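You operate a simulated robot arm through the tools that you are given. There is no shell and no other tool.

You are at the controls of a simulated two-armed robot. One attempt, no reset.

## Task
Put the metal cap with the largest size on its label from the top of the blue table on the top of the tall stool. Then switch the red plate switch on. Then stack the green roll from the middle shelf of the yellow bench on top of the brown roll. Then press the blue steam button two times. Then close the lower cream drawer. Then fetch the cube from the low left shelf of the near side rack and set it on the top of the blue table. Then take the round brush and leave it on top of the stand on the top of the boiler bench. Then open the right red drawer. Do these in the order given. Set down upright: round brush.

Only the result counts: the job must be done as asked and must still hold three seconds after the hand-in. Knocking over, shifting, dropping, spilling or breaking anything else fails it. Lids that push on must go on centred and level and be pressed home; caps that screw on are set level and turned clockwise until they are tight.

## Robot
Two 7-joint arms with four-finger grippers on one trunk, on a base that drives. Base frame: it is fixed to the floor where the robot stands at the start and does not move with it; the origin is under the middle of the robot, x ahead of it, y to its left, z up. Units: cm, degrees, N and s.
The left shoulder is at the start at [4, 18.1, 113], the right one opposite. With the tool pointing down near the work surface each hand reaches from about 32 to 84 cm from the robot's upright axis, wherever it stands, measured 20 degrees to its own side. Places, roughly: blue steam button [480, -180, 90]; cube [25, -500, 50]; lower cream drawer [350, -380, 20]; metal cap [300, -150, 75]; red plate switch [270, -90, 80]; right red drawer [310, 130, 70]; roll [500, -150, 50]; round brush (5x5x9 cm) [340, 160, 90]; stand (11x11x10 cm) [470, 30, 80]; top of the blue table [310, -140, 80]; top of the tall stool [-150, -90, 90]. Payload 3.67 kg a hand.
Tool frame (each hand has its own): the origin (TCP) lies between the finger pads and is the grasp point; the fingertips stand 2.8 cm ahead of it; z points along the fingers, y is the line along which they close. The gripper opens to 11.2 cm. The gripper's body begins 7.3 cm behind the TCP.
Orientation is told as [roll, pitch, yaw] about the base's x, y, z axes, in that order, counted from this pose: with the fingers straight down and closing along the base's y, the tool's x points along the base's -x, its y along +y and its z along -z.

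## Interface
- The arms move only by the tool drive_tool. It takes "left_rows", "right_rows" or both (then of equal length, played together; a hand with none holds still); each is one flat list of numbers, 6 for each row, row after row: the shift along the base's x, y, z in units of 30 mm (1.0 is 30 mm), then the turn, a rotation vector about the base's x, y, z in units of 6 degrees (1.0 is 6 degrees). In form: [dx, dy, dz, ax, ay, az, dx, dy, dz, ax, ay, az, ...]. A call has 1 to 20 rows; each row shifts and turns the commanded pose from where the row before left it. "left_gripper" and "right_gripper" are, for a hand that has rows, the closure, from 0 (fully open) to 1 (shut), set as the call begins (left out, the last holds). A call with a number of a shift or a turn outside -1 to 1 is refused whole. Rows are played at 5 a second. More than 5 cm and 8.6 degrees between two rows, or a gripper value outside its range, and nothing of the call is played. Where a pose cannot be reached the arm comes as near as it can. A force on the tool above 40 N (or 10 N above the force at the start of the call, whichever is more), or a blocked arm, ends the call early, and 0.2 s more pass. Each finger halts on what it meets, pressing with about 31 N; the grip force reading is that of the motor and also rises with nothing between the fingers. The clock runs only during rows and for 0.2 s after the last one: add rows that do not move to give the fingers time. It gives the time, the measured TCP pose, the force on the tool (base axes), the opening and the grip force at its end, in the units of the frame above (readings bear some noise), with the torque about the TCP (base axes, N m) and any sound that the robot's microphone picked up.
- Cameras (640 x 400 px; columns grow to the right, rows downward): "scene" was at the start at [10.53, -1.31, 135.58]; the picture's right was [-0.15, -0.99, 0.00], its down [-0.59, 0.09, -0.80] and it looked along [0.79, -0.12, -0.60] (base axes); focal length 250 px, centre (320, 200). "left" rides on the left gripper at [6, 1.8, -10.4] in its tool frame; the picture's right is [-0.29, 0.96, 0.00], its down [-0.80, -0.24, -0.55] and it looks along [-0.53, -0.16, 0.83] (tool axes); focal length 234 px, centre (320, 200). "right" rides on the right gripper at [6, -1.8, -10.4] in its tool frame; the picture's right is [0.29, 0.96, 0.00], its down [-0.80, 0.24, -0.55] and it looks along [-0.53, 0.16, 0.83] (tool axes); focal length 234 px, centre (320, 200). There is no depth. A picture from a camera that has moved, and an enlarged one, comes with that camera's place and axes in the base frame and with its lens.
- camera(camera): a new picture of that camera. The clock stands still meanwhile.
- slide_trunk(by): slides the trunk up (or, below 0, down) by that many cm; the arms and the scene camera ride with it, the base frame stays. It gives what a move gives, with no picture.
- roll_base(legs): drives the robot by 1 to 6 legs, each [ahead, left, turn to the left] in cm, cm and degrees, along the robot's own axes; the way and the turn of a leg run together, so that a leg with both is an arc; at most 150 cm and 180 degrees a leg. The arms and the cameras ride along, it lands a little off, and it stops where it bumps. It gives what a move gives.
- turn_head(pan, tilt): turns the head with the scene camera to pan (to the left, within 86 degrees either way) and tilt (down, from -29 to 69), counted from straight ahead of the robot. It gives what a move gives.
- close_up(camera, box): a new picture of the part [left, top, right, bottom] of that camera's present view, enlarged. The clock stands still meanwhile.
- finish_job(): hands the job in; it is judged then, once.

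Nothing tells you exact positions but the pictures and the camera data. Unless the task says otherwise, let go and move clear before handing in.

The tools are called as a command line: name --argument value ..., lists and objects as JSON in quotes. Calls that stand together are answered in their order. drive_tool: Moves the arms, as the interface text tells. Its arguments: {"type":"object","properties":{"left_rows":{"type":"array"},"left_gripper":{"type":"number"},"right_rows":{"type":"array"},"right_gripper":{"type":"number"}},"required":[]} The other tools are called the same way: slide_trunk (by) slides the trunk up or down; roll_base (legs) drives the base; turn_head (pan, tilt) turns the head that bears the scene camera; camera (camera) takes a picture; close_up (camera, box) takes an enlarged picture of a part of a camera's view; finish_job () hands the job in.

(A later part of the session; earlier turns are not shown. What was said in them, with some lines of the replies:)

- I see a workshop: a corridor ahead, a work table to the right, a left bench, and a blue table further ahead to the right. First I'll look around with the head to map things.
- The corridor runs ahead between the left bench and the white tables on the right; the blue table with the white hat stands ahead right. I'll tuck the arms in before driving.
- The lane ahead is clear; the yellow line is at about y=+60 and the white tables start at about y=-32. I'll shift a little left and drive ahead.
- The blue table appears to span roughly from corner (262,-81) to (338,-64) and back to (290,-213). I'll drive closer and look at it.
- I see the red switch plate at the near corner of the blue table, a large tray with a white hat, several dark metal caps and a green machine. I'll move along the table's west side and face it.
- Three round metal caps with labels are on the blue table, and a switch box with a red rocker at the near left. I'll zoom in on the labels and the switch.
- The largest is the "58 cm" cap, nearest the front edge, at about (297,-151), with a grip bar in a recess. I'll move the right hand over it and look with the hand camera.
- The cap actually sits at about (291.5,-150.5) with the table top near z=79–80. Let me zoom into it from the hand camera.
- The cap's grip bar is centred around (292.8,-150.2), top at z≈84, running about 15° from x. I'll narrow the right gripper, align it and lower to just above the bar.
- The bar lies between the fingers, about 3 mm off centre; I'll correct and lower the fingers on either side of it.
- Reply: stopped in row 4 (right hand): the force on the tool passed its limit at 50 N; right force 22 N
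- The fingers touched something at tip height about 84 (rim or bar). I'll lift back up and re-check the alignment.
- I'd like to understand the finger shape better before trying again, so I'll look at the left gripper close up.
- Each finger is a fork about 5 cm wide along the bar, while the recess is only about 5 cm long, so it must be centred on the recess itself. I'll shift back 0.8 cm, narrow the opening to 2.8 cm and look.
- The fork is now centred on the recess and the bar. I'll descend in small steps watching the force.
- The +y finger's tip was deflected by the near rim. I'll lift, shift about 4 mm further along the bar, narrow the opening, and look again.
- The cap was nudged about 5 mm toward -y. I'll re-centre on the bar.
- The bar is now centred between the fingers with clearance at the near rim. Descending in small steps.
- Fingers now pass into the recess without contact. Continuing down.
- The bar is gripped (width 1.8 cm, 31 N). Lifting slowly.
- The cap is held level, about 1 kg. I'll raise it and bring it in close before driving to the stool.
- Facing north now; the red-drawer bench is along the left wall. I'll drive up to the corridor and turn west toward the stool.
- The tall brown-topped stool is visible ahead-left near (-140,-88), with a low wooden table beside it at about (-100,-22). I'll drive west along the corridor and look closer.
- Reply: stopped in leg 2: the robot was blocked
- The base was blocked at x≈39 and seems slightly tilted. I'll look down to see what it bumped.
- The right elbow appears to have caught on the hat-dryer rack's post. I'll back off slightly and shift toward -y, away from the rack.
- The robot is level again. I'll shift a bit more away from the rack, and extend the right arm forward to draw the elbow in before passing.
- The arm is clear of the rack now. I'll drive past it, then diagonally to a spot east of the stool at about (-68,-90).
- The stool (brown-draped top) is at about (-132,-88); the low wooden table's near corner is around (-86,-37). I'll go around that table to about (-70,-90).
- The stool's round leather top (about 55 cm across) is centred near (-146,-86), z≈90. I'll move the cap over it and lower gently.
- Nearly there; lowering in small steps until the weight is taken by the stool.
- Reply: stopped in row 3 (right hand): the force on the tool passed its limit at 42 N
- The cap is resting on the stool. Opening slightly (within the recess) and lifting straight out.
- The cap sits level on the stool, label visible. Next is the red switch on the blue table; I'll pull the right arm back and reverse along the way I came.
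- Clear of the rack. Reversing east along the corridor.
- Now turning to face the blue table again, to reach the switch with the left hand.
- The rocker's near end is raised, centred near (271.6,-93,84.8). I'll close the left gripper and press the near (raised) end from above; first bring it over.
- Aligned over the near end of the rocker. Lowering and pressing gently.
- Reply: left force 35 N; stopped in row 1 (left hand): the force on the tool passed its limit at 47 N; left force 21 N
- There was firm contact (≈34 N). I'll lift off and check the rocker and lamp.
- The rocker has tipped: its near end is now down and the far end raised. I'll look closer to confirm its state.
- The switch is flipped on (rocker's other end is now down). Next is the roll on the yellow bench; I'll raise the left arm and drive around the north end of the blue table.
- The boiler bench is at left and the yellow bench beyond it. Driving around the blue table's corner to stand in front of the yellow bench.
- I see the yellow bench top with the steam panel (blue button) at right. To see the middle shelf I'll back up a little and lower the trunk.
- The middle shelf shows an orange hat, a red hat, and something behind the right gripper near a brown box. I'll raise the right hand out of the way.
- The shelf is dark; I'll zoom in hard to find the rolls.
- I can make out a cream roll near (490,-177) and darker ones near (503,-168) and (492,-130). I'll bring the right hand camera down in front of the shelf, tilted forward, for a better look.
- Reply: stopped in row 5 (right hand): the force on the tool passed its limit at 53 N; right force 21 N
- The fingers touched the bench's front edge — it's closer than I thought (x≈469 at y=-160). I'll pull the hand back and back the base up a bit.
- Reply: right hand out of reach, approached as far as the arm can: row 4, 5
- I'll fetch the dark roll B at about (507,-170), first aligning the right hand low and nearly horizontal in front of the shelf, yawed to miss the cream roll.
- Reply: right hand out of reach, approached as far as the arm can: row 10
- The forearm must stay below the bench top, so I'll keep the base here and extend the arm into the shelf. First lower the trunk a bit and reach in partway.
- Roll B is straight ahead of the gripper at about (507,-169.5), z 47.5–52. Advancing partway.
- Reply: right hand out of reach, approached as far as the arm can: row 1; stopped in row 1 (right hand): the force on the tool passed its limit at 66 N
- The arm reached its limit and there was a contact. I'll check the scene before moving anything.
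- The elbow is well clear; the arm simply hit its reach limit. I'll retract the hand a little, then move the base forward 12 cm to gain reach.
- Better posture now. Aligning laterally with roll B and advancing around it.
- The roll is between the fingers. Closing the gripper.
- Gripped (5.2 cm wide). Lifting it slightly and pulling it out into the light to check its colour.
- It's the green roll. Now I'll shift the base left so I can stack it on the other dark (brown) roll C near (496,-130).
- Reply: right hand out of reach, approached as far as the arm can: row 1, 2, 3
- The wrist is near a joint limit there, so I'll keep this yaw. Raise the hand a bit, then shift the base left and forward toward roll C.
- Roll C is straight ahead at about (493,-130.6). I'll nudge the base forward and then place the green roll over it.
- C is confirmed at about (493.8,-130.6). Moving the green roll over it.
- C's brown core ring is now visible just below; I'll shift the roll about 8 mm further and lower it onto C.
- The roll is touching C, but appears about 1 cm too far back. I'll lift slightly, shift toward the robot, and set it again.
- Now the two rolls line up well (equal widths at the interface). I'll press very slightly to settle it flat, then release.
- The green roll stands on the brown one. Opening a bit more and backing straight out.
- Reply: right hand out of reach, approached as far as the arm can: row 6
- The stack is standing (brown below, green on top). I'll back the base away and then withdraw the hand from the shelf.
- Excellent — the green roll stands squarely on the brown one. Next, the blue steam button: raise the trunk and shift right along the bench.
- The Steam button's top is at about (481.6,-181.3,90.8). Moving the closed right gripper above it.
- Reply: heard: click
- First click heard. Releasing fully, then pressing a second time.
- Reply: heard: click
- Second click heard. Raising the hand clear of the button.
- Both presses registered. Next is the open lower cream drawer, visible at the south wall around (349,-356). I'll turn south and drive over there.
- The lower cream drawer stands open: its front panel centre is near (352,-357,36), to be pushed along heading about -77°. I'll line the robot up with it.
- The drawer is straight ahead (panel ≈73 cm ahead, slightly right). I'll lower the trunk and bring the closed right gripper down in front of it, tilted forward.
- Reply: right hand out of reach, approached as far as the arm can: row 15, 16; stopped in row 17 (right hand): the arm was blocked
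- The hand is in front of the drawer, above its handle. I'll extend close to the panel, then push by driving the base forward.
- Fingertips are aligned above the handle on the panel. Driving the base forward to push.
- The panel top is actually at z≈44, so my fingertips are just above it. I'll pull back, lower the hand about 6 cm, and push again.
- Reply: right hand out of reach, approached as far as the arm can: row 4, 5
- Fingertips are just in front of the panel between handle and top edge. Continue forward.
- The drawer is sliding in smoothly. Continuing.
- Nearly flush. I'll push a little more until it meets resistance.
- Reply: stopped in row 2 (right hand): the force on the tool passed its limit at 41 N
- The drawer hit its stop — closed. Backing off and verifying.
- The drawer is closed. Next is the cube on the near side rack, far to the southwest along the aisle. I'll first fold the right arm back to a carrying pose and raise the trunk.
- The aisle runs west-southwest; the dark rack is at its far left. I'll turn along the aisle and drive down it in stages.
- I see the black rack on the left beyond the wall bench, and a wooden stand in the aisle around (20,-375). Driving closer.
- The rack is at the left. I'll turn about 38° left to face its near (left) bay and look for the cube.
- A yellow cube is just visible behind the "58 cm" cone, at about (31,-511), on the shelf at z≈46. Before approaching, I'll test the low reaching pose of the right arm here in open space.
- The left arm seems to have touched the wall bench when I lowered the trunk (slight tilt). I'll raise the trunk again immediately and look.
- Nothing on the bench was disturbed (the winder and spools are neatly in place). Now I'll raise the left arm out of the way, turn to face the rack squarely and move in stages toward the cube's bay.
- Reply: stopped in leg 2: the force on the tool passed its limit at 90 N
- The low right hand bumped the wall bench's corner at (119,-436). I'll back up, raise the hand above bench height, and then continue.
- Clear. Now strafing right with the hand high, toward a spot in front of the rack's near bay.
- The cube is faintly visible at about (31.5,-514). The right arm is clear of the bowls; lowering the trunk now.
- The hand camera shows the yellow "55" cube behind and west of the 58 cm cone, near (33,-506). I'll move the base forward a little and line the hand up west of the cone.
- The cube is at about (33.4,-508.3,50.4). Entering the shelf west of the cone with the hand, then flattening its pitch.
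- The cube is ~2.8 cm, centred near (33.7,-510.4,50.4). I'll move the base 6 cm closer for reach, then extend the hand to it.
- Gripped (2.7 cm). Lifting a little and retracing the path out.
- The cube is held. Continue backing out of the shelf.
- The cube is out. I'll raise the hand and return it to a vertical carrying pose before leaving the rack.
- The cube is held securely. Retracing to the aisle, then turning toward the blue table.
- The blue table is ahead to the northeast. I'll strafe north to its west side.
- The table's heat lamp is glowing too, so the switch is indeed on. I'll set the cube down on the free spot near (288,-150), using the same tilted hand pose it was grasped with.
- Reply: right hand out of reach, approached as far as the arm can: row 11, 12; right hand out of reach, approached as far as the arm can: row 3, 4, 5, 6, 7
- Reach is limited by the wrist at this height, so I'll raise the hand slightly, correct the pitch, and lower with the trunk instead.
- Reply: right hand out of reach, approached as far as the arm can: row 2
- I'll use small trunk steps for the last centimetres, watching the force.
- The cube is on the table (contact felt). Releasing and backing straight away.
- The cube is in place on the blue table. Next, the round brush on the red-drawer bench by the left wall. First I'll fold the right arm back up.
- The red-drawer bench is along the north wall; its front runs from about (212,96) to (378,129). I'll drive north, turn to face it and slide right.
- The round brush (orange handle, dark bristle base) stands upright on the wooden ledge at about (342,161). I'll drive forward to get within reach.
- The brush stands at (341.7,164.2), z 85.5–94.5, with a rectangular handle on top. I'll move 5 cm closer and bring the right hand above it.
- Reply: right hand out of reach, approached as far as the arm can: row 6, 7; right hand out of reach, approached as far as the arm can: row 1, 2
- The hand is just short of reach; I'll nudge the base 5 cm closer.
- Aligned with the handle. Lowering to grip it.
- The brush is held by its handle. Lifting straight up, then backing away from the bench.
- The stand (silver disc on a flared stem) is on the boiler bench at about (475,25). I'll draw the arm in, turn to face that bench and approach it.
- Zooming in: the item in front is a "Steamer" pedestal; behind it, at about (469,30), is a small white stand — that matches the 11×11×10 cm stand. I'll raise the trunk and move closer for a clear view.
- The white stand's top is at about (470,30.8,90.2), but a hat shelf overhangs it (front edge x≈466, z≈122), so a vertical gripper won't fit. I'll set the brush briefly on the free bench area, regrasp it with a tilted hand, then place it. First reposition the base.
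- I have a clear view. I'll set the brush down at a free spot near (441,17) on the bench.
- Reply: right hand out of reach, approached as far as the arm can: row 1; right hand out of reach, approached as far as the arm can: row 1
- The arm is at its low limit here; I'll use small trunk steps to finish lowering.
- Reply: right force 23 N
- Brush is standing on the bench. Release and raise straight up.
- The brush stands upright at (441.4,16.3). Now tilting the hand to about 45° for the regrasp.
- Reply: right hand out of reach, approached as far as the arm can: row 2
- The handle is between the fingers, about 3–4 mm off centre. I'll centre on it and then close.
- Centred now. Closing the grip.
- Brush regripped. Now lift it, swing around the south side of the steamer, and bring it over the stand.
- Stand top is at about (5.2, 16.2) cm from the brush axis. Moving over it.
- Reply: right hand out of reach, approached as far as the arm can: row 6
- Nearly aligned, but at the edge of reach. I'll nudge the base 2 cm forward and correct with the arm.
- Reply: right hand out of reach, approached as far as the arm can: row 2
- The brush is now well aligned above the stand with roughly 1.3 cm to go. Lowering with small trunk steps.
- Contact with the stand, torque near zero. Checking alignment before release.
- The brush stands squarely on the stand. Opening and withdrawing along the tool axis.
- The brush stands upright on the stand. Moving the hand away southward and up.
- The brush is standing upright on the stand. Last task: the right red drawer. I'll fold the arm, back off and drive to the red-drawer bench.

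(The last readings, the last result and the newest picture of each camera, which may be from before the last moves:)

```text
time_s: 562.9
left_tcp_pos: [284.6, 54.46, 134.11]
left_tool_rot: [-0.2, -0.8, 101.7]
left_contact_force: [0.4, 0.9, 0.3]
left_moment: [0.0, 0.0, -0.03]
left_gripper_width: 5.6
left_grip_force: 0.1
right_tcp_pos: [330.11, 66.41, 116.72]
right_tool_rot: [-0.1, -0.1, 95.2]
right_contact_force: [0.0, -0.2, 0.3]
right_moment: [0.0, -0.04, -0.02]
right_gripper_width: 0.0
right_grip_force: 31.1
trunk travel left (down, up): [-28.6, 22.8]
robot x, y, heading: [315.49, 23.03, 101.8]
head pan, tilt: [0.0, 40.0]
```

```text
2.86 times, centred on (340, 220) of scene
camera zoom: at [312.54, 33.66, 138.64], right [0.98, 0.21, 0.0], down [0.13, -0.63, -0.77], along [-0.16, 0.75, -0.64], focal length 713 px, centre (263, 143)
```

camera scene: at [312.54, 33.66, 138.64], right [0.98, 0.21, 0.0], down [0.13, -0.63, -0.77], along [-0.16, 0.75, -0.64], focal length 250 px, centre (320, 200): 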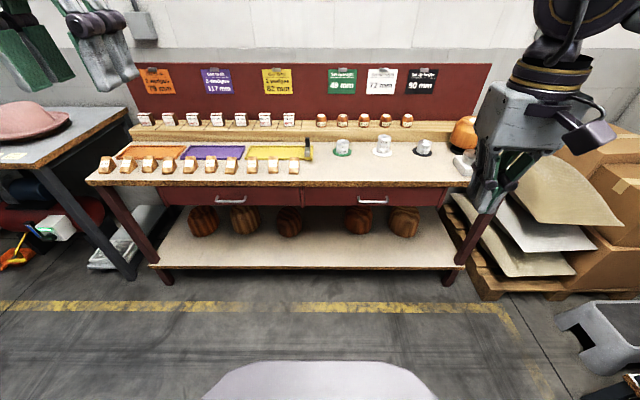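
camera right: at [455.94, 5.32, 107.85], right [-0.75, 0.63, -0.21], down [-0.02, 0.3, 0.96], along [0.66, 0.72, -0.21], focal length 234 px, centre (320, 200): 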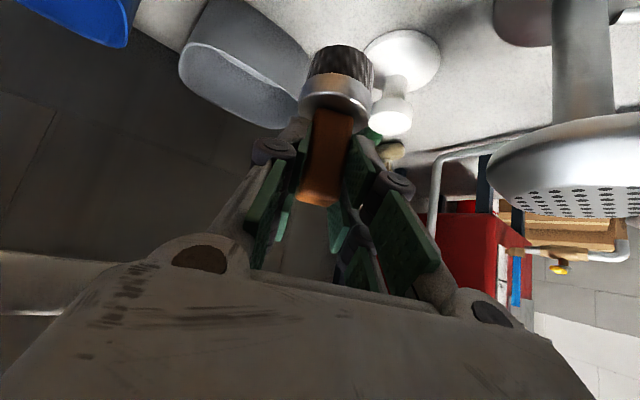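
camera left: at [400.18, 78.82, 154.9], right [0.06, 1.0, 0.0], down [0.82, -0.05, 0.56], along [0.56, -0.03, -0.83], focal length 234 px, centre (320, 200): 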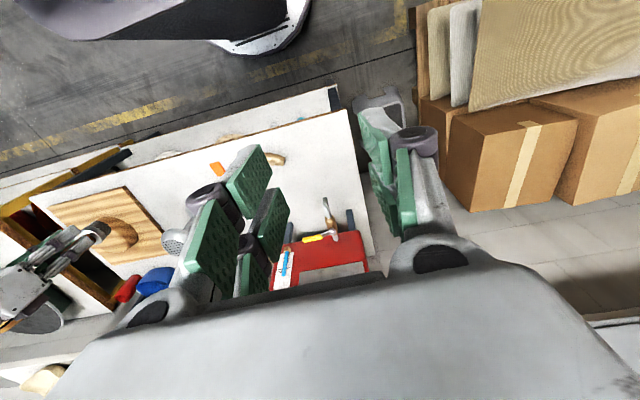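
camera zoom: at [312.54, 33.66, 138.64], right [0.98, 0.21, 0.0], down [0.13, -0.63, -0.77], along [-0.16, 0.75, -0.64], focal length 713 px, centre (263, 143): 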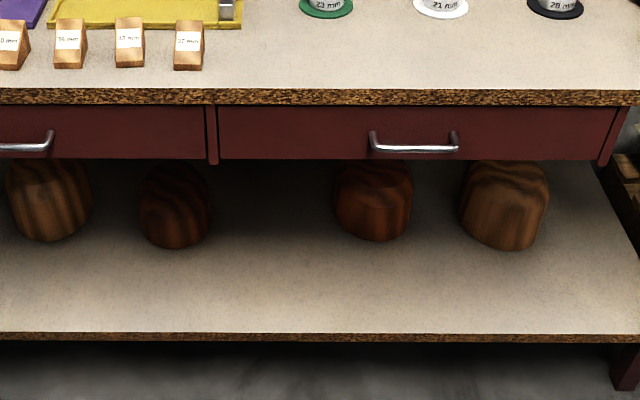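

The right red drawer's handle is a horizontal bar at about (317.7,119.2,69), just under the bench top's front edge. I'll move closer, lower the trunk and bring the tilted, closed right gripper in front of it for a close look.

roll_base --legs '[[24, 0, 0]]'

slide_trunk --by -18

drive_tool --right_rows '[0, 0, -0.5, 0.7, 0.05, 0, 0, 0, -0.6, 0.7, 0.05, 0, 0, 0, -0.6, 0.7, 0.05, 0, 0, 0, -0.6, 0.7, 0.05, 0, 0, 0, -0.6, 0.7, 0.05, 0, 0, 0, -0.6, 0.7, 0.05, 0, 0, 0, -0.6, 0.7, 0.05, 0, 0, 0, -0.6, 0.7, 0.05, 0, 0, 0, -0.6, 0.7, 0.05, 0, 0, 0, -0.6, 0.7, 0.05, 0, 0, 0, 0, 0, 0, 0]'

camera --camera "right"

camera --camera "scene"

```text
time_s: 564.8
left_tcp_pos: [279.73, 77.87, 134.1]
left_tool_rot: [-0.1, -0.8, 102.0]
left_contact_force: [-1.0, -0.4, -0.7]
left_moment: [0.02, 0.0, -0.01]
left_gripper_width: 5.6
left_grip_force: 0.0
right_tcp_pos: [325.23, 90.01, 116.67]
right_tool_rot: [0.0, -0.1, 95.2]
right_contact_force: [0.6, -0.3, 0.3]
right_moment: [0.0, -0.01, -0.01]
right_gripper_width: 0.0
right_grip_force: 31.1
trunk travel left (down, up): [-28.6, 22.8]
robot x, y, heading: [310.23, 46.64, 101.7]
head pan, tilt: [0.0, 40.0]
```

```text
time_s: 566.8
left_tcp_pos: [279.77, 78.02, 116.2]
left_tool_rot: [-0.1, -0.7, 101.9]
left_contact_force: [-0.4, 0.3, -0.3]
left_moment: [0.02, -0.02, 0.02]
left_gripper_width: 5.59
left_grip_force: 0.1
right_tcp_pos: [325.21, 89.99, 98.68]
right_tool_rot: [0.0, -0.1, 95.1]
right_contact_force: [-0.1, -0.2, -0.2]
right_moment: [-0.01, -0.01, -0.02]
right_gripper_width: 0.0
right_grip_force: 31.6
trunk travel left (down, up): [-10.6, 40.8]
robot x, y, heading: [310.22, 46.55, 101.8]
head pan, tilt: [0.0, 40.0]
```

```text
time_s: 569.1
left_tcp_pos: [279.87, 77.84, 116.21]
left_tool_rot: [-0.2, -0.8, 101.9]
left_contact_force: [0.0, -0.3, -0.4]
left_moment: [0.01, -0.02, -0.03]
left_gripper_width: 5.59
left_grip_force: 0.0
right_tcp_pos: [322.16, 98.52, 83.16]
right_tool_rot: [-1.1, -42.3, 95.6]
right_contact_force: [0.5, -0.9, 0.3]
right_moment: [-0.02, 0.03, -0.02]
right_gripper_width: 0.0
right_grip_force: 31.5
right hand out of reach, approached as far as the arm can: row 6, 7, 8, 9, 10
trunk travel left (down, up): [-10.6, 40.8]
robot x, y, heading: [310.06, 46.55, 101.7]
head pan, tilt: [0.0, 40.0]
```

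```text
taken
camera right: at [324.67, 87.14, 86.73], right [-0.93, -0.29, -0.21], down [-0.27, 0.2, 0.94], along [-0.24, 0.94, -0.26], focal length 234 px, centre (320, 200)
```

right: 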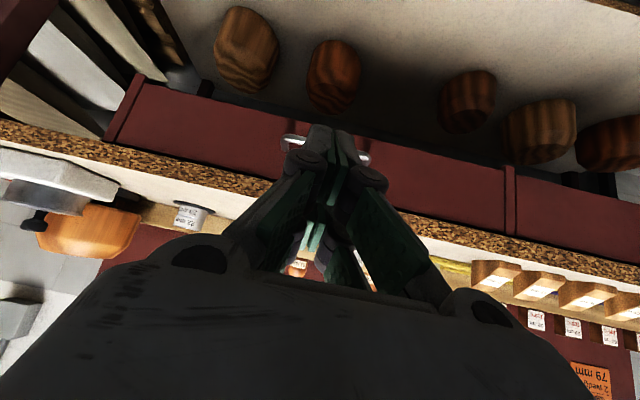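

```text
taken
camera scene: at [307.66, 57.04, 120.61], right [0.98, 0.21, 0.0], down [0.13, -0.63, -0.77], along [-0.16, 0.75, -0.64], focal length 250 px, centre (320, 200)
```

scene: 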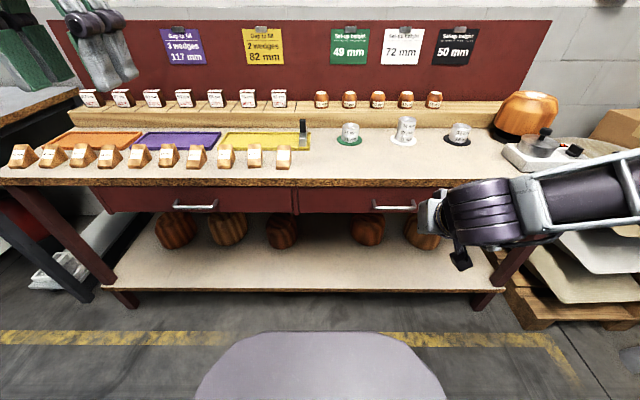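

close_up --camera "right" --box '[240, 90, 420, 200]'

close_up --camera "scene" --box '[330, 160, 450, 240]'

```text
3.56 times, centred on (330, 145) of right
camera zoom: at [324.67, 87.14, 86.73], right [-0.93, -0.29, -0.21], down [-0.27, 0.2, 0.94], along [-0.24, 0.94, -0.26], focal length 833 px, centre (284, 396)
```

zoom: 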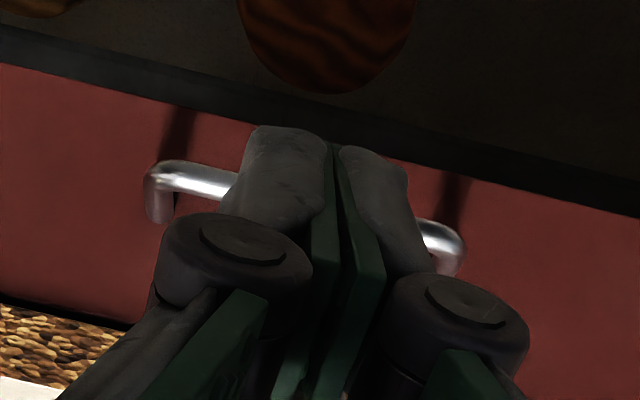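

```text
5.00 times, centred on (390, 200) of scene
camera zoom: at [307.66, 57.04, 120.61], right [0.98, 0.21, 0.0], down [0.13, -0.63, -0.77], along [-0.16, 0.75, -0.64], focal length 1247 px, centre (-30, 200)
```

zoom: 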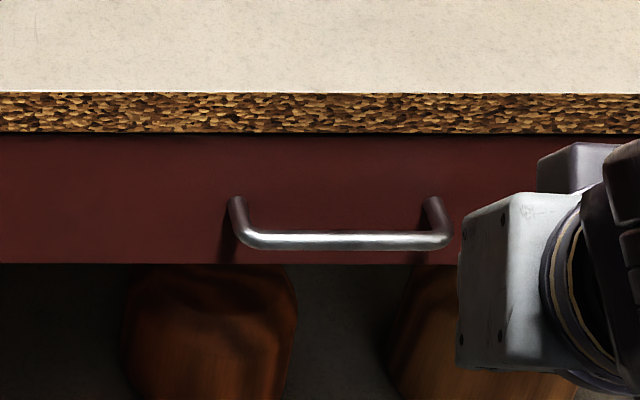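

The handle bar protrudes about 3.8 cm from the panel. I'll straddle the bar with the two prongs of the closed, 45°-tilted fingers so the upper prong hooks behind it. Moving to a pre-hook pose.

drive_tool --right_rows '[-0.25, 0.8, 0, 0, 0, 0, -0.25, 0.8, -0.2, 0, 0, 0, -0.25, 0.8, -0.6, 0, 0, 0, -0.25, 0.8, -0.8, 0, 0, 0, -0.2, 0.6, -0.8, 0, 0, 0, 0, 0, 0, 0, 0, 0]'

close_up --camera "right" --box '[220, 60, 440, 220]'

close_up --camera "scene" --box '[330, 150, 470, 260]'

```text
time_s: 570.5
left_tcp_pos: [279.73, 77.76, 116.1]
left_tool_rot: [-0.3, -0.8, 101.9]
left_contact_force: [0.3, -0.4, 0.1]
left_moment: [0.03, 0.01, -0.01]
left_gripper_width: 5.58
left_grip_force: 0.1
right_tcp_pos: [318.57, 109.81, 76.15]
right_tool_rot: [-1.1, -42.3, 95.7]
right_contact_force: [-0.2, -0.2, 0.8]
right_moment: [0.0, 0.0, -0.01]
right_gripper_width: 0.0
right_grip_force: 31.1
trunk travel left (down, up): [-10.6, 40.8]
robot x, y, heading: [310.28, 46.72, 101.9]
head pan, tilt: [0.0, 40.0]
```

```text
2.50 times, centred on (330, 140) of right
camera zoom: at [321.2, 98.47, 79.65], right [-0.93, -0.29, -0.21], down [-0.27, 0.19, 0.94], along [-0.24, 0.94, -0.26], focal length 585 px, centre (295, 350)
```

zoom: 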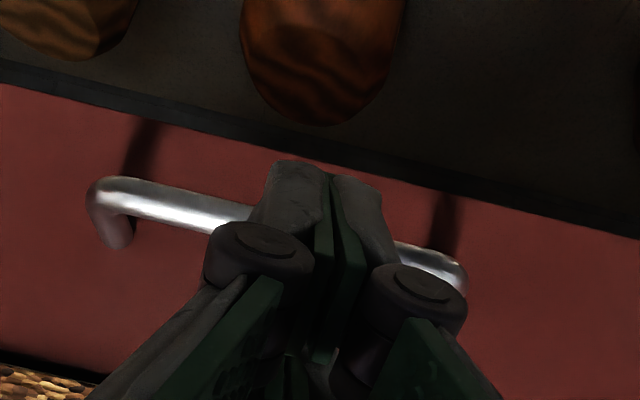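

```text
3.64 times, centred on (400, 205) of scene
camera zoom: at [307.63, 57.02, 120.61], right [0.98, 0.21, 0.0], down [0.13, -0.63, -0.77], along [-0.16, 0.75, -0.64], focal length 907 px, centre (29, 182)
```

zoom: 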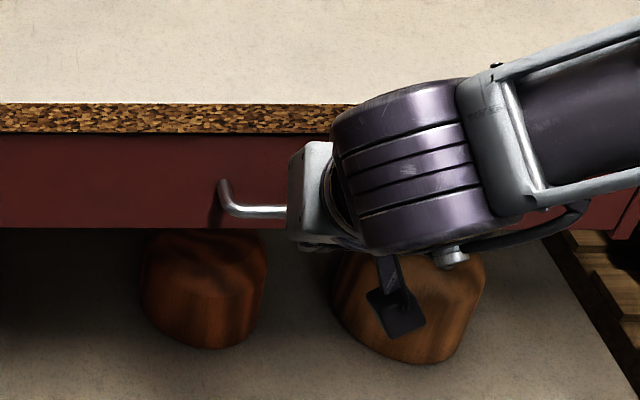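

drive_tool --right_rows '[-0.04, 0.36, 0.33, 0, 0, 0, -0.05, 0.5, -0.55, 0, 0, 0, -0.05, 0.5, -0.55, 0, 0, 0, 0, 0, 0, 0, 0, 0]'

close_up --camera "right" --box '[220, 60, 440, 220]'

close_up --camera "scene" --box '[340, 150, 460, 250]'

```text
time_s: 571.5
left_tcp_pos: [279.79, 77.73, 116.23]
left_tool_rot: [-0.2, -0.9, 101.8]
left_contact_force: [0.2, 0.1, -0.1]
left_moment: [0.0, -0.02, -0.05]
left_gripper_width: 5.59
left_grip_force: 0.0
right_tcp_pos: [317.98, 113.62, 73.49]
right_tool_rot: [-1.2, -42.1, 95.8]
right_contact_force: [4.4, -19.3, 1.6]
right_moment: [-0.15, -1.47, 0.78]
right_gripper_width: 0.61
right_grip_force: 35.3
trunk travel left (down, up): [-10.6, 40.8]
robot x, y, heading: [309.54, 46.84, 101.8]
head pan, tilt: [0.0, 40.0]
```

```text
2.50 times, centred on (330, 140) of right
camera zoom: at [320.74, 102.31, 77.1], right [-0.93, -0.3, -0.21], down [-0.27, 0.2, 0.94], along [-0.24, 0.93, -0.27], focal length 585 px, centre (295, 350)
```

zoom: 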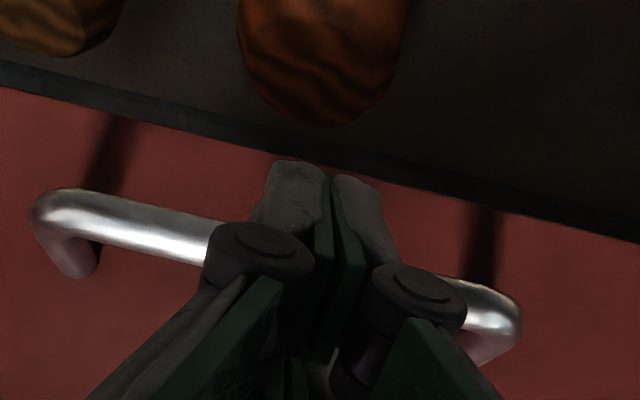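

```text
4.00 times, centred on (400, 200) of scene
camera zoom: at [307.67, 56.88, 120.62], right [0.98, 0.21, 0.0], down [0.13, -0.63, -0.77], along [-0.16, 0.75, -0.64], focal length 998 px, centre (0, 200)
```

zoom: 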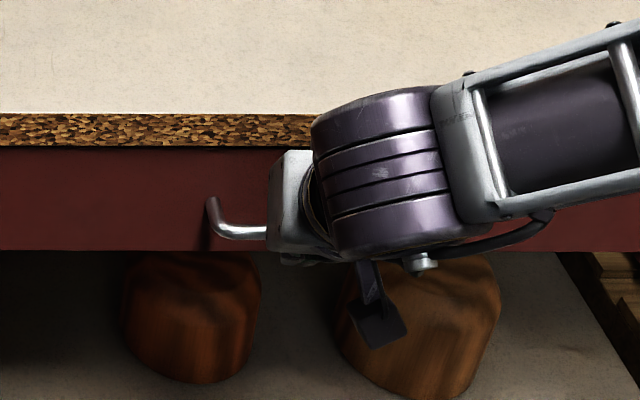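

The lower prong tip touched the bar. Backing off slightly, shifting a few mm and trying again.

drive_tool --right_rows '[0.04, -0.37, 0.21, 0, 0, 0, 0, 0, 0, 0, 0, 0]'

drive_tool --right_rows '[-0.03, 0.3, -0.33, 0, 0, 0, 0, 0, 0, 0, 0, 0]'

drive_tool --right_rows '[-0.02, 0.17, -0.19, 0, 0, 0, 0, 0, 0, 0, 0, 0]'

close_up --camera "right" --box '[220, 60, 440, 220]'

```text
time_s: 572.3
left_tcp_pos: [279.89, 77.91, 116.22]
left_tool_rot: [-0.2, -0.8, 101.9]
left_contact_force: [0.4, -0.9, 0.6]
left_moment: [0.06, 0.02, 0.04]
left_gripper_width: 5.62
left_grip_force: 0.1
right_tcp_pos: [318.39, 112.39, 73.44]
right_tool_rot: [-1.4, -41.3, 95.9]
right_contact_force: [1.2, 0.1, -13.7]
right_moment: [-0.16, -0.54, 1.45]
right_gripper_width: 0.62
right_grip_force: 36.3
trunk travel left (down, up): [-10.6, 40.8]
robot x, y, heading: [309.94, 46.83, 101.8]
head pan, tilt: [0.0, 40.0]
stopped in row 2 (right hand): the force on the tool passed its limit at 41 N (the readings are from after the stop); the commanded pose is now the measured one
```

```text
time_s: 572.9
left_tcp_pos: [279.81, 77.66, 116.28]
left_tool_rot: [-0.2, -0.8, 101.9]
left_contact_force: [0.0, 0.2, -0.8]
left_moment: [0.01, 0.01, 0.01]
left_gripper_width: 5.59
left_grip_force: 0.1
right_tcp_pos: [318.16, 113.56, 73.35]
right_tool_rot: [-1.1, -42.3, 95.8]
right_contact_force: [7.2, 2.2, 34.5]
right_moment: [0.73, -0.85, 1.33]
right_gripper_width: 0.57
right_grip_force: 35.7
trunk travel left (down, up): [-10.6, 40.8]
robot x, y, heading: [310.21, 46.77, 102.0]
head pan, tilt: [0.0, 40.0]
```

```text
time_s: 573.2
left_tcp_pos: [279.86, 77.74, 116.21]
left_tool_rot: [-0.2, -0.8, 101.7]
left_contact_force: [-0.1, 1.0, 0.2]
left_moment: [-0.04, -0.02, 0.01]
left_gripper_width: 5.61
left_grip_force: 0.0
right_tcp_pos: [318.16, 113.59, 73.44]
right_tool_rot: [-1.3, -42.6, 95.9]
right_contact_force: [5.9, -17.1, 17.7]
right_moment: [0.22, -1.73, 0.59]
right_gripper_width: 0.61
right_grip_force: 36.0
trunk travel left (down, up): [-10.6, 40.8]
robot x, y, heading: [310.02, 47.13, 101.9]
head pan, tilt: [0.0, 40.0]
stopped in row 1 (right hand): the force on the tool passed its limit at 55 N (the readings are from after the stop); the commanded pose is now the measured one
```

```text
2.50 times, centred on (330, 140) of right
camera zoom: at [320.75, 102.26, 76.99], right [-0.93, -0.3, -0.21], down [-0.27, 0.19, 0.94], along [-0.24, 0.94, -0.26], focal length 585 px, centre (295, 350)
```

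zoom: 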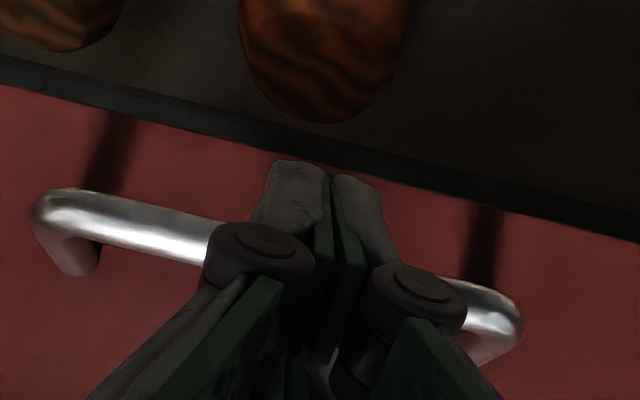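

The tips are pressing on the bar; straddling is too tight. I'll back off and instead roll the gripper 90° so the fingers close above and below the bar.

drive_tool --right_rows '[0.03, -0.3, 0.1, 0, 0, 0, 0.03, -0.4, 0.3, 0, 0, 0, 0.04, -0.5, 0.5, 0, 0, 0, 0.04, -0.5, 0.5, 0, 0, 0, 0.04, -0.5, 0.5, 0, 0, 0, 0, 0, 0, 0, 0, 0]'

close_up --camera "scene" --box '[310, 150, 470, 270]'

```text
time_s: 573.9
left_tcp_pos: [279.87, 77.98, 116.23]
left_tool_rot: [-0.2, -0.8, 101.8]
left_contact_force: [0.4, -0.4, 0.5]
left_moment: [0.01, -0.01, -0.03]
left_gripper_width: 5.62
left_grip_force: 0.1
right_tcp_pos: [318.75, 110.71, 73.49]
right_tool_rot: [-1.5, -40.8, 96.0]
right_contact_force: [3.4, 0.0, -13.9]
right_moment: [-0.22, 0.17, 2.02]
right_gripper_width: 0.62
right_grip_force: 35.8
trunk travel left (down, up): [-10.6, 40.8]
robot x, y, heading: [309.94, 46.88, 102.1]
head pan, tilt: [0.0, 40.0]
stopped in row 3 (right hand): the force on the tool passed its limit at 50 N (the readings are from after the stop); the commanded pose is now the measured one
```

```text
3.33 times, centred on (390, 210) of scene
camera zoom: at [307.69, 57.13, 120.6], right [0.98, 0.21, 0.0], down [0.13, -0.63, -0.77], along [-0.16, 0.75, -0.64], focal length 832 px, centre (87, 167)
```

zoom: 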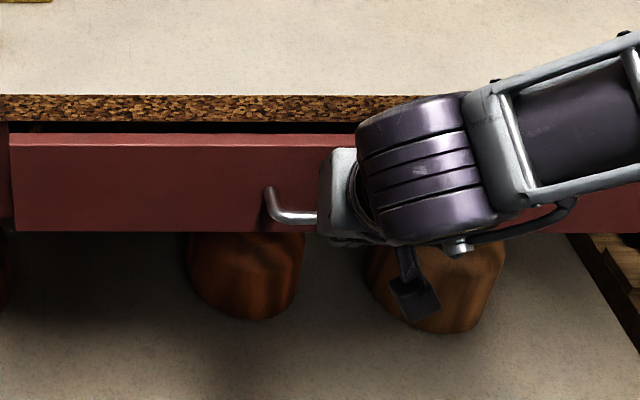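

The drawer is actually opening — the bar is caught in the fork. I'll ease the vertical load and pull straight back with the base.

drive_tool --right_rows '[0, 0, -0.12, 0, 0, 0, 0, 0, 0, 0, 0, 0]'

roll_base --legs '[[-7, 0, 0]]'

close_up --camera "scene" --box '[270, 130, 470, 290]'

camera --camera "right"

```text
time_s: 574.5
left_tcp_pos: [279.77, 78.03, 116.13]
left_tool_rot: [-0.1, -0.9, 101.9]
left_contact_force: [0.4, 0.0, -0.3]
left_moment: [-0.02, -0.01, -0.03]
left_gripper_width: 5.63
left_grip_force: 0.0
right_tcp_pos: [318.58, 110.79, 73.5]
right_tool_rot: [-1.4, -41.0, 95.8]
right_contact_force: [8.4, 2.3, -0.7]
right_moment: [0.07, -0.32, 1.72]
right_gripper_width: 0.64
right_grip_force: 35.6
trunk travel left (down, up): [-10.6, 40.8]
robot x, y, heading: [309.91, 46.99, 101.7]
head pan, tilt: [0.0, 40.0]
```

```text
time_s: 575.5
left_tcp_pos: [281.3, 71.02, 116.26]
left_tool_rot: [-0.3, -1.0, 101.9]
left_contact_force: [0.5, -1.0, 0.0]
left_moment: [0.03, -0.01, 0.01]
left_gripper_width: 5.61
left_grip_force: 0.1
right_tcp_pos: [320.14, 103.84, 73.51]
right_tool_rot: [-1.4, -41.1, 95.7]
right_contact_force: [5.1, 0.4, 0.7]
right_moment: [0.32, -1.81, 0.42]
right_gripper_width: 0.61
right_grip_force: 35.7
trunk travel left (down, up): [-10.6, 40.8]
robot x, y, heading: [311.14, 39.98, 101.9]
head pan, tilt: [0.0, 40.0]
```

```text
2.50 times, centred on (370, 210) of scene
camera zoom: at [309.14, 50.2, 120.62], right [0.98, 0.21, 0.0], down [0.13, -0.63, -0.77], along [-0.16, 0.75, -0.64], focal length 624 px, centre (195, 175)
```

zoom: 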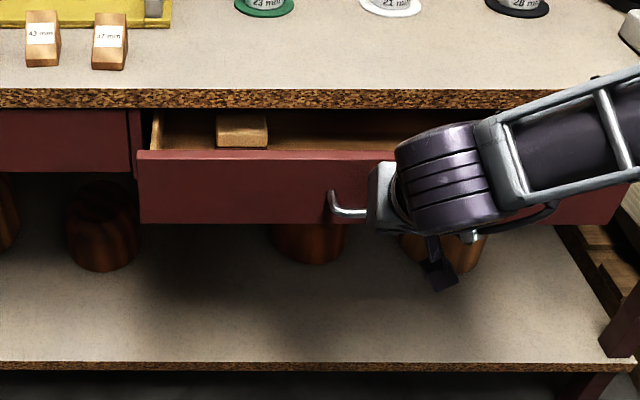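

```text
taken
camera right: at [322.68, 92.62, 77.34], right [-0.93, -0.3, -0.21], down [-0.28, 0.21, 0.94], along [-0.23, 0.93, -0.28], focal length 234 px, centre (320, 200)
```

right: 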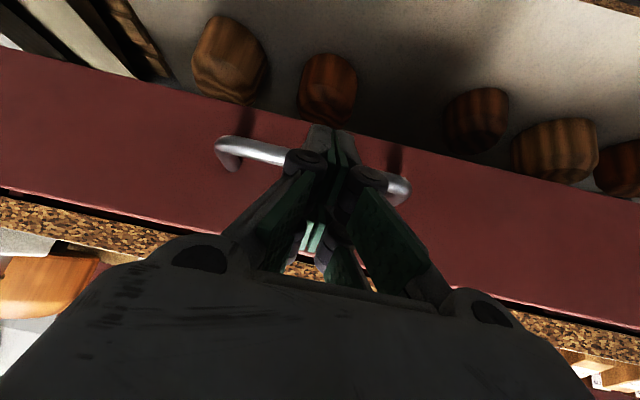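

The drawer is sliding open (about 10 cm so far). Continue pulling.

roll_base --legs '[[-8, 0, 0]]'

roll_base --legs '[[-7, 0, 0]]'

camera --camera "scene"

```text
time_s: 576.5
left_tcp_pos: [282.83, 63.23, 116.19]
left_tool_rot: [-0.2, -0.9, 101.8]
left_contact_force: [0.0, -0.3, -0.4]
left_moment: [0.02, 0.0, -0.04]
left_gripper_width: 5.6
left_grip_force: 0.1
right_tcp_pos: [321.85, 95.92, 73.51]
right_tool_rot: [-1.5, -41.0, 95.9]
right_contact_force: [-2.4, -1.7, 4.0]
right_moment: [0.37, -1.26, 0.93]
right_gripper_width: 0.58
right_grip_force: 35.4
trunk travel left (down, up): [-10.6, 40.8]
robot x, y, heading: [313.43, 32.16, 101.4]
head pan, tilt: [0.0, 40.0]
```

```text
time_s: 577.6
left_tcp_pos: [284.31, 56.17, 116.34]
left_tool_rot: [-0.2, -1.0, 101.8]
left_contact_force: [0.2, 0.4, 1.2]
left_moment: [0.03, -0.03, -0.01]
left_gripper_width: 5.6
left_grip_force: 0.1
right_tcp_pos: [323.14, 88.96, 73.55]
right_tool_rot: [-1.6, -41.1, 95.8]
right_contact_force: [-3.4, -2.0, 4.9]
right_moment: [0.33, -1.34, 0.85]
right_gripper_width: 0.59
right_grip_force: 35.5
trunk travel left (down, up): [-10.6, 40.8]
robot x, y, heading: [314.46, 25.48, 101.5]
head pan, tilt: [0.0, 40.0]
```

```text
taken
camera scene: at [312.15, 35.44, 120.63], right [0.98, 0.2, 0.0], down [0.13, -0.63, -0.77], along [-0.16, 0.75, -0.64], focal length 250 px, centre (320, 200)
```

scene: 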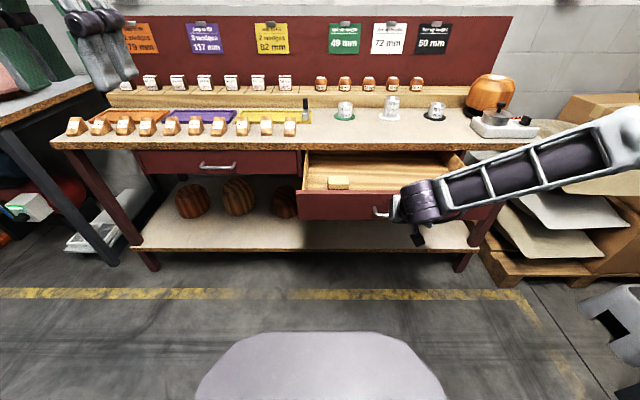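

It is about 25 cm open. I'll pull gently a bit further to see if it reaches its stop.

roll_base --legs '[[-5, 0, 0]]'

close_up --camera "scene" --box '[270, 120, 500, 270]'

camera --camera "right"

```text
time_s: 578.5
left_tcp_pos: [284.8, 53.7, 116.22]
left_tool_rot: [-0.2, -0.9, 101.9]
left_contact_force: [0.1, 0.1, -0.9]
left_moment: [0.0, 0.01, -0.03]
left_gripper_width: 5.56
left_grip_force: 0.0
right_tcp_pos: [323.53, 87.24, 73.37]
right_tool_rot: [-1.6, -41.5, 96.5]
right_contact_force: [-3.5, 8.6, -8.6]
right_moment: [0.13, -0.86, 0.68]
right_gripper_width: 0.6
right_grip_force: 35.8
trunk travel left (down, up): [-10.6, 40.8]
robot x, y, heading: [315.09, 22.7, 102.0]
head pan, tilt: [0.0, 40.0]
stopped in leg 1: the force on the tool passed its limit at 341 N (the readings are from after the stop); the commanded pose is now the measured one
```

```text
2.67 times, centred on (385, 195) of scene
camera zoom: at [312.68, 33.01, 120.59], right [0.98, 0.21, 0.0], down [0.13, -0.63, -0.77], along [-0.16, 0.75, -0.64], focal length 665 px, centre (147, 213)
```

zoom: 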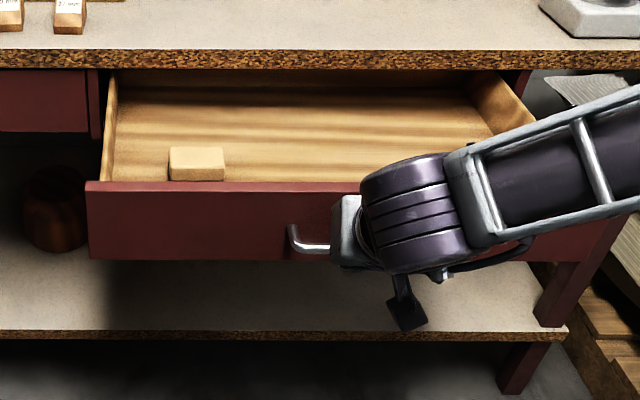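

```text
taken
camera right: at [326.23, 75.91, 77.24], right [-0.93, -0.3, -0.21], down [-0.28, 0.2, 0.94], along [-0.24, 0.93, -0.27], focal length 234 px, centre (320, 200)
```

right: 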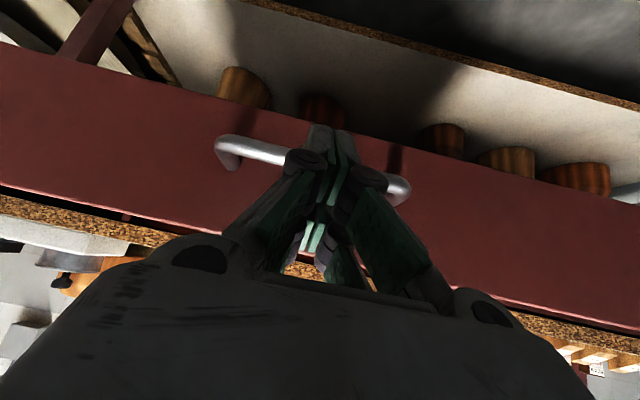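

The drawer is fully open at its stop. Now I need to free the hand from the bar: relax the fingers slightly, then slide out along the tool axis.

drive_tool --right_rows '[-0.02, 0.12, -0.1, 0, 0, 0, 0, 0, 0, 0, 0, 0]' --right_gripper 0.85

close_up --camera "right" --box '[220, 80, 440, 240]'

```text
time_s: 579.1
left_tcp_pos: [284.93, 53.62, 116.33]
left_tool_rot: [-0.2, -1.0, 101.9]
left_contact_force: [-0.5, -0.2, -0.2]
left_moment: [0.05, 0.04, 0.01]
left_gripper_width: 5.58
left_grip_force: 0.0
right_tcp_pos: [323.58, 87.4, 73.45]
right_tool_rot: [-1.7, -41.8, 96.4]
right_contact_force: [2.6, 0.8, 9.5]
right_moment: [0.26, -0.79, 0.91]
right_gripper_width: 0.6
right_grip_force: 0.0
trunk travel left (down, up): [-10.6, 40.8]
robot x, y, heading: [314.94, 22.1, 102.1]
head pan, tilt: [0.0, 40.0]
```

```text
2.50 times, centred on (330, 160) of right
camera zoom: at [326.16, 76.18, 77.17], right [-0.93, -0.3, -0.21], down [-0.28, 0.2, 0.94], along [-0.24, 0.93, -0.27], focal length 585 px, centre (295, 300)
```

zoom: 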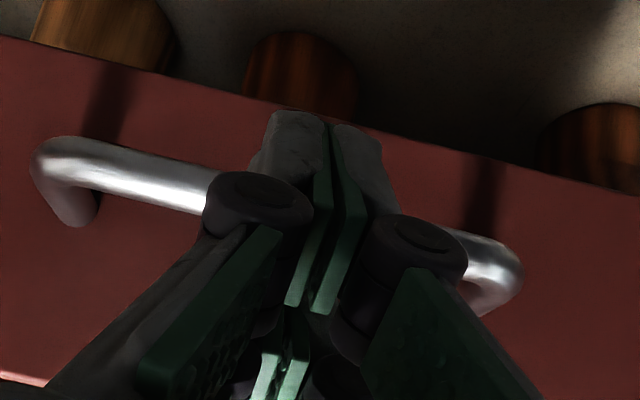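

drive_tool --right_rows '[0.025, -0.22, 0.25, 0, 0, 0, 0, 0, 0, 0, 0, 0]'

close_up --camera "right" --box '[220, 80, 440, 240]'

```text
time_s: 579.6
left_tcp_pos: [284.75, 54.03, 116.16]
left_tool_rot: [-0.2, -0.7, 102.1]
left_contact_force: [-0.2, -0.3, -0.6]
left_moment: [0.0, -0.05, -0.02]
left_gripper_width: 5.57
left_grip_force: 0.0
right_tcp_pos: [323.61, 87.07, 73.52]
right_tool_rot: [-1.9, -41.2, 96.5]
right_contact_force: [-3.8, 18.3, -19.3]
right_moment: [0.05, -0.71, 0.75]
right_gripper_width: 0.61
right_grip_force: 0.0
trunk travel left (down, up): [-10.6, 40.8]
robot x, y, heading: [315.04, 22.48, 102.0]
head pan, tilt: [0.0, 40.0]
stopped in row 2 (right hand): the force on the tool passed its limit at 45 N (the readings are from after the stop); the commanded pose is now the measured one
```

```text
2.50 times, centred on (330, 160) of right
camera zoom: at [326.27, 75.92, 77.34], right [-0.93, -0.3, -0.21], down [-0.28, 0.21, 0.94], along [-0.24, 0.93, -0.28], focal length 585 px, centre (295, 300)
```

zoom: 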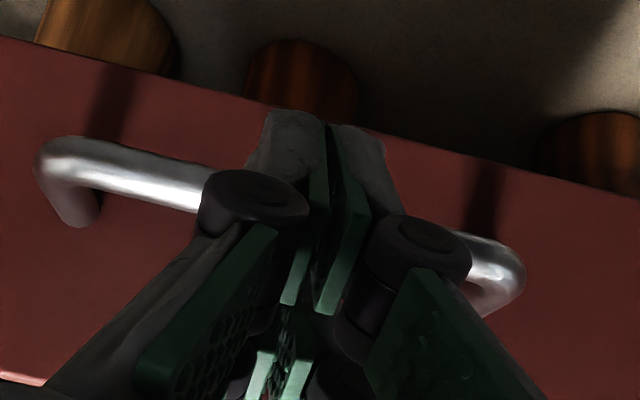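

The bar is held snugly between the prongs. I'll first find the zero-load position, then slide the fingers apart and withdraw.

drive_tool --right_rows '[0, 0.1, -0.08, 0, 0, 0, 0, 0, 0, 0, 0, 0]' --right_gripper 0.6

drive_tool --right_rows '[0, 0, 0, 0, 0, 0, 0, 0, 0, 0, 0, 0, 0, 0, 0, 0, 0, 0, 0, 0, 0, 0, 0, 0]' --right_gripper 0.3

camera --camera "right"

```text
time_s: 580.2
left_tcp_pos: [285.02, 53.73, 116.27]
left_tool_rot: [-0.3, -1.0, 101.8]
left_contact_force: [-0.8, 0.3, -0.5]
left_moment: [-0.02, -0.02, 0.01]
left_gripper_width: 5.59
left_grip_force: 0.2
right_tcp_pos: [323.41, 87.11, 73.79]
right_tool_rot: [-1.4, -41.6, 96.3]
right_contact_force: [0.7, 0.7, 0.1]
right_moment: [-0.04, 0.01, 0.04]
right_gripper_width: 4.47
right_grip_force: 0.2
trunk travel left (down, up): [-10.6, 40.8]
robot x, y, heading: [315.05, 22.74, 102.2]
head pan, tilt: [0.0, 40.0]
```

```text
time_s: 581.2
left_tcp_pos: [284.8, 53.72, 116.22]
left_tool_rot: [-0.3, -0.9, 101.9]
left_contact_force: [0.0, -0.2, -0.5]
left_moment: [0.0, -0.02, 0.05]
left_gripper_width: 5.62
left_grip_force: 0.0
right_tcp_pos: [323.6, 87.17, 73.73]
right_tool_rot: [-1.5, -41.5, 96.2]
right_contact_force: [0.8, -0.5, 0.6]
right_moment: [0.01, 0.0, 0.01]
right_gripper_width: 7.84
right_grip_force: 0.0
trunk travel left (down, up): [-10.6, 40.8]
robot x, y, heading: [315.03, 22.8, 102.2]
head pan, tilt: [0.0, 40.0]
```

```text
taken
camera right: at [326.28, 75.96, 77.4], right [-0.93, -0.3, -0.21], down [-0.28, 0.21, 0.94], along [-0.24, 0.93, -0.28], focal length 234 px, centre (320, 200)
```

right: 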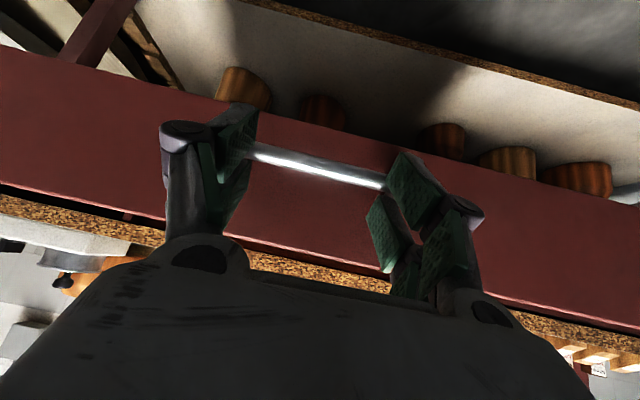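

Fingers opened and the load is gone. Now sliding out along the tool axis in small steps.

drive_tool --right_rows '[0.025, -0.22, 0.25, 0, 0, 0, 0, 0, 0, 0, 0, 0]'

drive_tool --right_rows '[0.025, -0.22, 0.25, 0, 0, 0, 0, 0, 0, 0, 0, 0]'

camera --camera "right"

```text
time_s: 581.9
left_tcp_pos: [284.86, 53.74, 116.08]
left_tool_rot: [-0.2, -0.9, 102.0]
left_contact_force: [1.3, -0.4, 0.1]
left_moment: [0.03, 0.01, 0.01]
left_gripper_width: 5.61
left_grip_force: 0.0
right_tcp_pos: [323.81, 86.5, 74.34]
right_tool_rot: [-1.6, -41.4, 96.3]
right_contact_force: [0.4, 0.4, -0.2]
right_moment: [-0.01, 0.01, -0.06]
right_gripper_width: 7.84
right_grip_force: 0.0
trunk travel left (down, up): [-10.6, 40.8]
robot x, y, heading: [314.98, 22.6, 101.8]
head pan, tilt: [0.0, 40.0]
```

```text
time_s: 582.5
left_tcp_pos: [284.9, 53.75, 116.23]
left_tool_rot: [-0.2, -0.9, 101.9]
left_contact_force: [0.4, -0.4, 0.1]
left_moment: [-0.02, -0.01, 0.02]
left_gripper_width: 5.6
left_grip_force: 0.0
right_tcp_pos: [323.8, 85.86, 75.06]
right_tool_rot: [-1.8, -41.4, 96.3]
right_contact_force: [-0.2, 1.1, -1.0]
right_moment: [0.01, 0.01, -0.02]
right_gripper_width: 7.85
right_grip_force: 0.1
trunk travel left (down, up): [-10.6, 40.8]
robot x, y, heading: [314.8, 22.58, 102.1]
head pan, tilt: [0.0, 40.0]
```

```text
taken
camera right: at [326.53, 74.64, 78.89], right [-0.93, -0.3, -0.21], down [-0.28, 0.21, 0.94], along [-0.24, 0.93, -0.28], focal length 234 px, centre (320, 200)
```

right: 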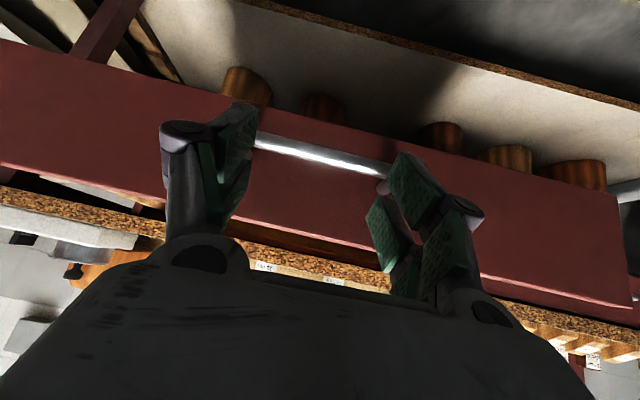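

Free of the handle. Continuing to withdraw, then backing away.

drive_tool --right_rows '[0.05, -0.44, 0.5, 0, 0, 0, 0.05, -0.44, 0.5, 0, 0, 0, 0.05, -0.44, 0.5, 0, 0, 0, 0, 0, 0, 0, 0, 0]'

roll_base --legs '[[-20, 0, 0]]'

camera --camera "scene"

close_up --camera "scene" --box '[220, 90, 480, 260]'

```text
time_s: 583.5
left_tcp_pos: [284.8, 53.76, 116.12]
left_tool_rot: [-0.2, -0.9, 101.9]
left_contact_force: [-0.5, -0.1, 0.0]
left_moment: [-0.02, 0.02, 0.02]
left_gripper_width: 5.61
left_grip_force: 0.0
right_tcp_pos: [324.19, 81.9, 79.72]
right_tool_rot: [-1.7, -41.4, 96.3]
right_contact_force: [1.0, 1.2, -0.1]
right_moment: [0.0, 0.01, -0.01]
right_gripper_width: 7.85
right_grip_force: 0.1
trunk travel left (down, up): [-10.6, 40.8]
robot x, y, heading: [315.25, 22.64, 101.8]
head pan, tilt: [0.0, 40.0]
```

```text
time_s: 585.1
left_tcp_pos: [289.06, 33.77, 116.33]
left_tool_rot: [-0.2, -1.0, 101.7]
left_contact_force: [0.3, -0.9, -0.4]
left_moment: [0.05, 0.0, -0.01]
left_gripper_width: 5.62
left_grip_force: 0.1
right_tcp_pos: [328.62, 61.98, 79.71]
right_tool_rot: [-1.7, -41.5, 96.2]
right_contact_force: [0.0, -1.0, 0.7]
right_moment: [-0.04, 0.01, -0.03]
right_gripper_width: 7.84
right_grip_force: 0.1
trunk travel left (down, up): [-10.6, 40.8]
robot x, y, heading: [319.1, 2.66, 101.5]
head pan, tilt: [0.0, 40.0]
```

```text
taken
camera scene: at [316.93, 12.98, 120.61], right [0.98, 0.2, 0.0], down [0.13, -0.63, -0.77], along [-0.16, 0.75, -0.64], focal length 250 px, centre (320, 200)
```

scene: 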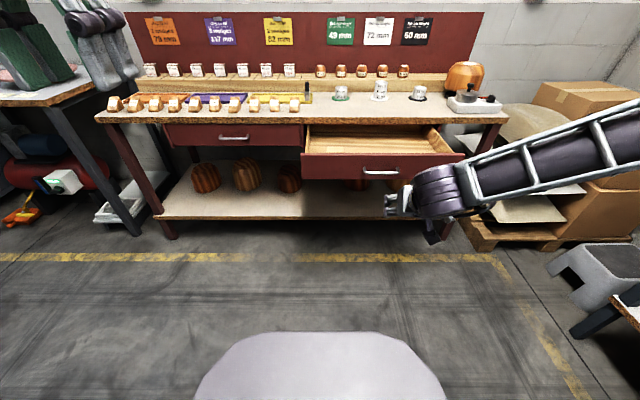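

```text
2.35 times, centred on (350, 175) of scene
camera zoom: at [316.93, 12.98, 120.61], right [0.98, 0.2, 0.0], down [0.13, -0.63, -0.77], along [-0.16, 0.75, -0.64], focal length 587 px, centre (249, 259)
```

zoom: 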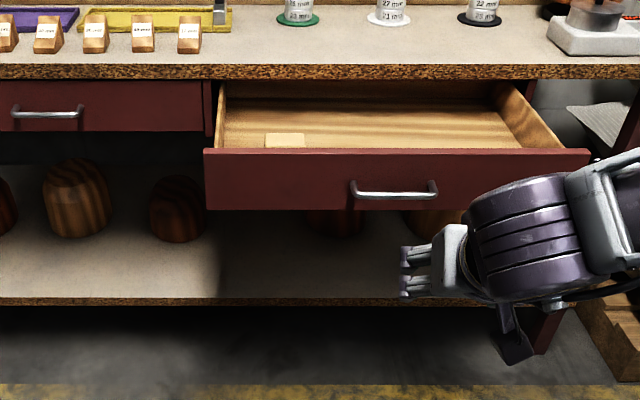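

The right red drawer is fully open and everything on that bench looks undisturbed. A final look at the boiler bench and blue table before handing in.

turn_head --pan -80 --tilt 20

camera --camera "scene"

close_up --camera "scene" --box '[240, 120, 440, 250]'

```text
time_s: 586.6
left_tcp_pos: [289.16, 33.92, 116.29]
left_tool_rot: [-0.2, -0.9, 101.6]
left_contact_force: [0.1, -0.6, 0.5]
left_moment: [0.0, 0.02, 0.02]
left_gripper_width: 5.62
left_grip_force: 0.0
right_tcp_pos: [328.68, 62.06, 79.63]
right_tool_rot: [-1.6, -41.5, 96.1]
right_contact_force: [0.1, 0.4, 0.4]
right_moment: [0.01, 0.01, 0.03]
right_gripper_width: 7.84
right_grip_force: 0.0
trunk travel left (down, up): [-10.6, 40.8]
robot x, y, heading: [319.27, 2.43, 101.9]
head pan, tilt: [-80.0, 20.0]
```

```text
taken
camera scene: at [327.29, 8.24, 123.74], right [0.37, -0.93, 0.0], down [-0.32, -0.13, -0.94], along [0.87, 0.35, -0.34], focal length 250 px, centre (320, 200)
```

scene: 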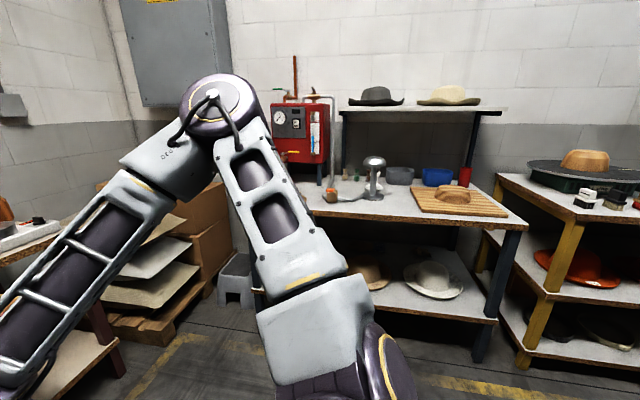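

```text
3.08 times, centred on (340, 185) of scene
camera zoom: at [327.29, 8.24, 123.74], right [0.37, -0.93, 0.0], down [-0.32, -0.13, -0.94], along [0.87, 0.35, -0.34], focal length 768 px, centre (258, 246)
```

zoom: 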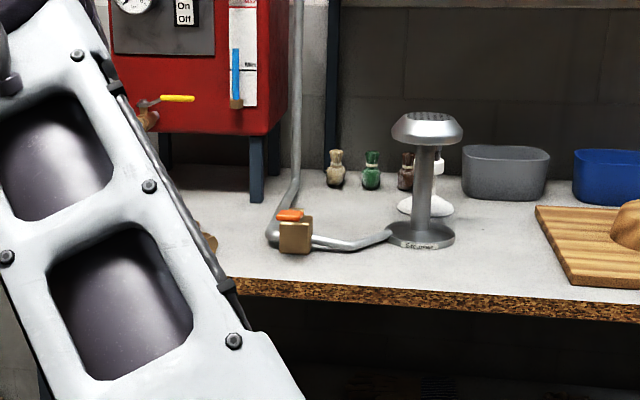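

Everything checks out: cap on the stool, heat switch on, rolls stacked, button pressed twice, cream drawer shut, cube on the blue table, brush upright on the stand, and the right red drawer open, with both hands clear. Handing in.

finish_job

```text
The job is handed in.
```

I finished all eight steps in the order given and handed the job in; I have not seen a verdict.

1. **Metal cap:** the 58 cm cap, the largest of the three, is on the top of the tall stool, level.
2. **Red plate switch:** it is on. The rocker tipped over, and I later saw the indicator on the same box glowing.
3. **Rolls:** the green roll stands squarely on the brown one on the middle shelf of the yellow bench.
4. **Steam button:** pressed twice, with a click heard each time.
5. **Lower cream drawer:** closed, pushed until it met its stop.
6. **Cube:** the yellow "55" cube is on the top of the blue table.
7. **Round brush:** upright on the small white stand on the boiler bench. In my last look it was mostly hidden behind the steamer, so the clear view is the one right after I placed it. I set it down once on the boiler bench to regrasp it, because a hat shelf overhangs the stand.
8. **Right red drawer:** pulled open until it met its stop, with the hand clear.

There were several bumps along the way:
- An elbow caught the hat-dryer rack.
- The left shoulder or upper arm appears to have pressed on the wall bench while the trunk was coming down.
- The right hand hit that bench's corner at about 90 N.
- The fingers touched the front edge of the yellow bench.
- Pulling the red drawer to its stop gave a brief spike of about 341 N.

In the pictures taken after each of these I saw nothing shifted or knocked over.
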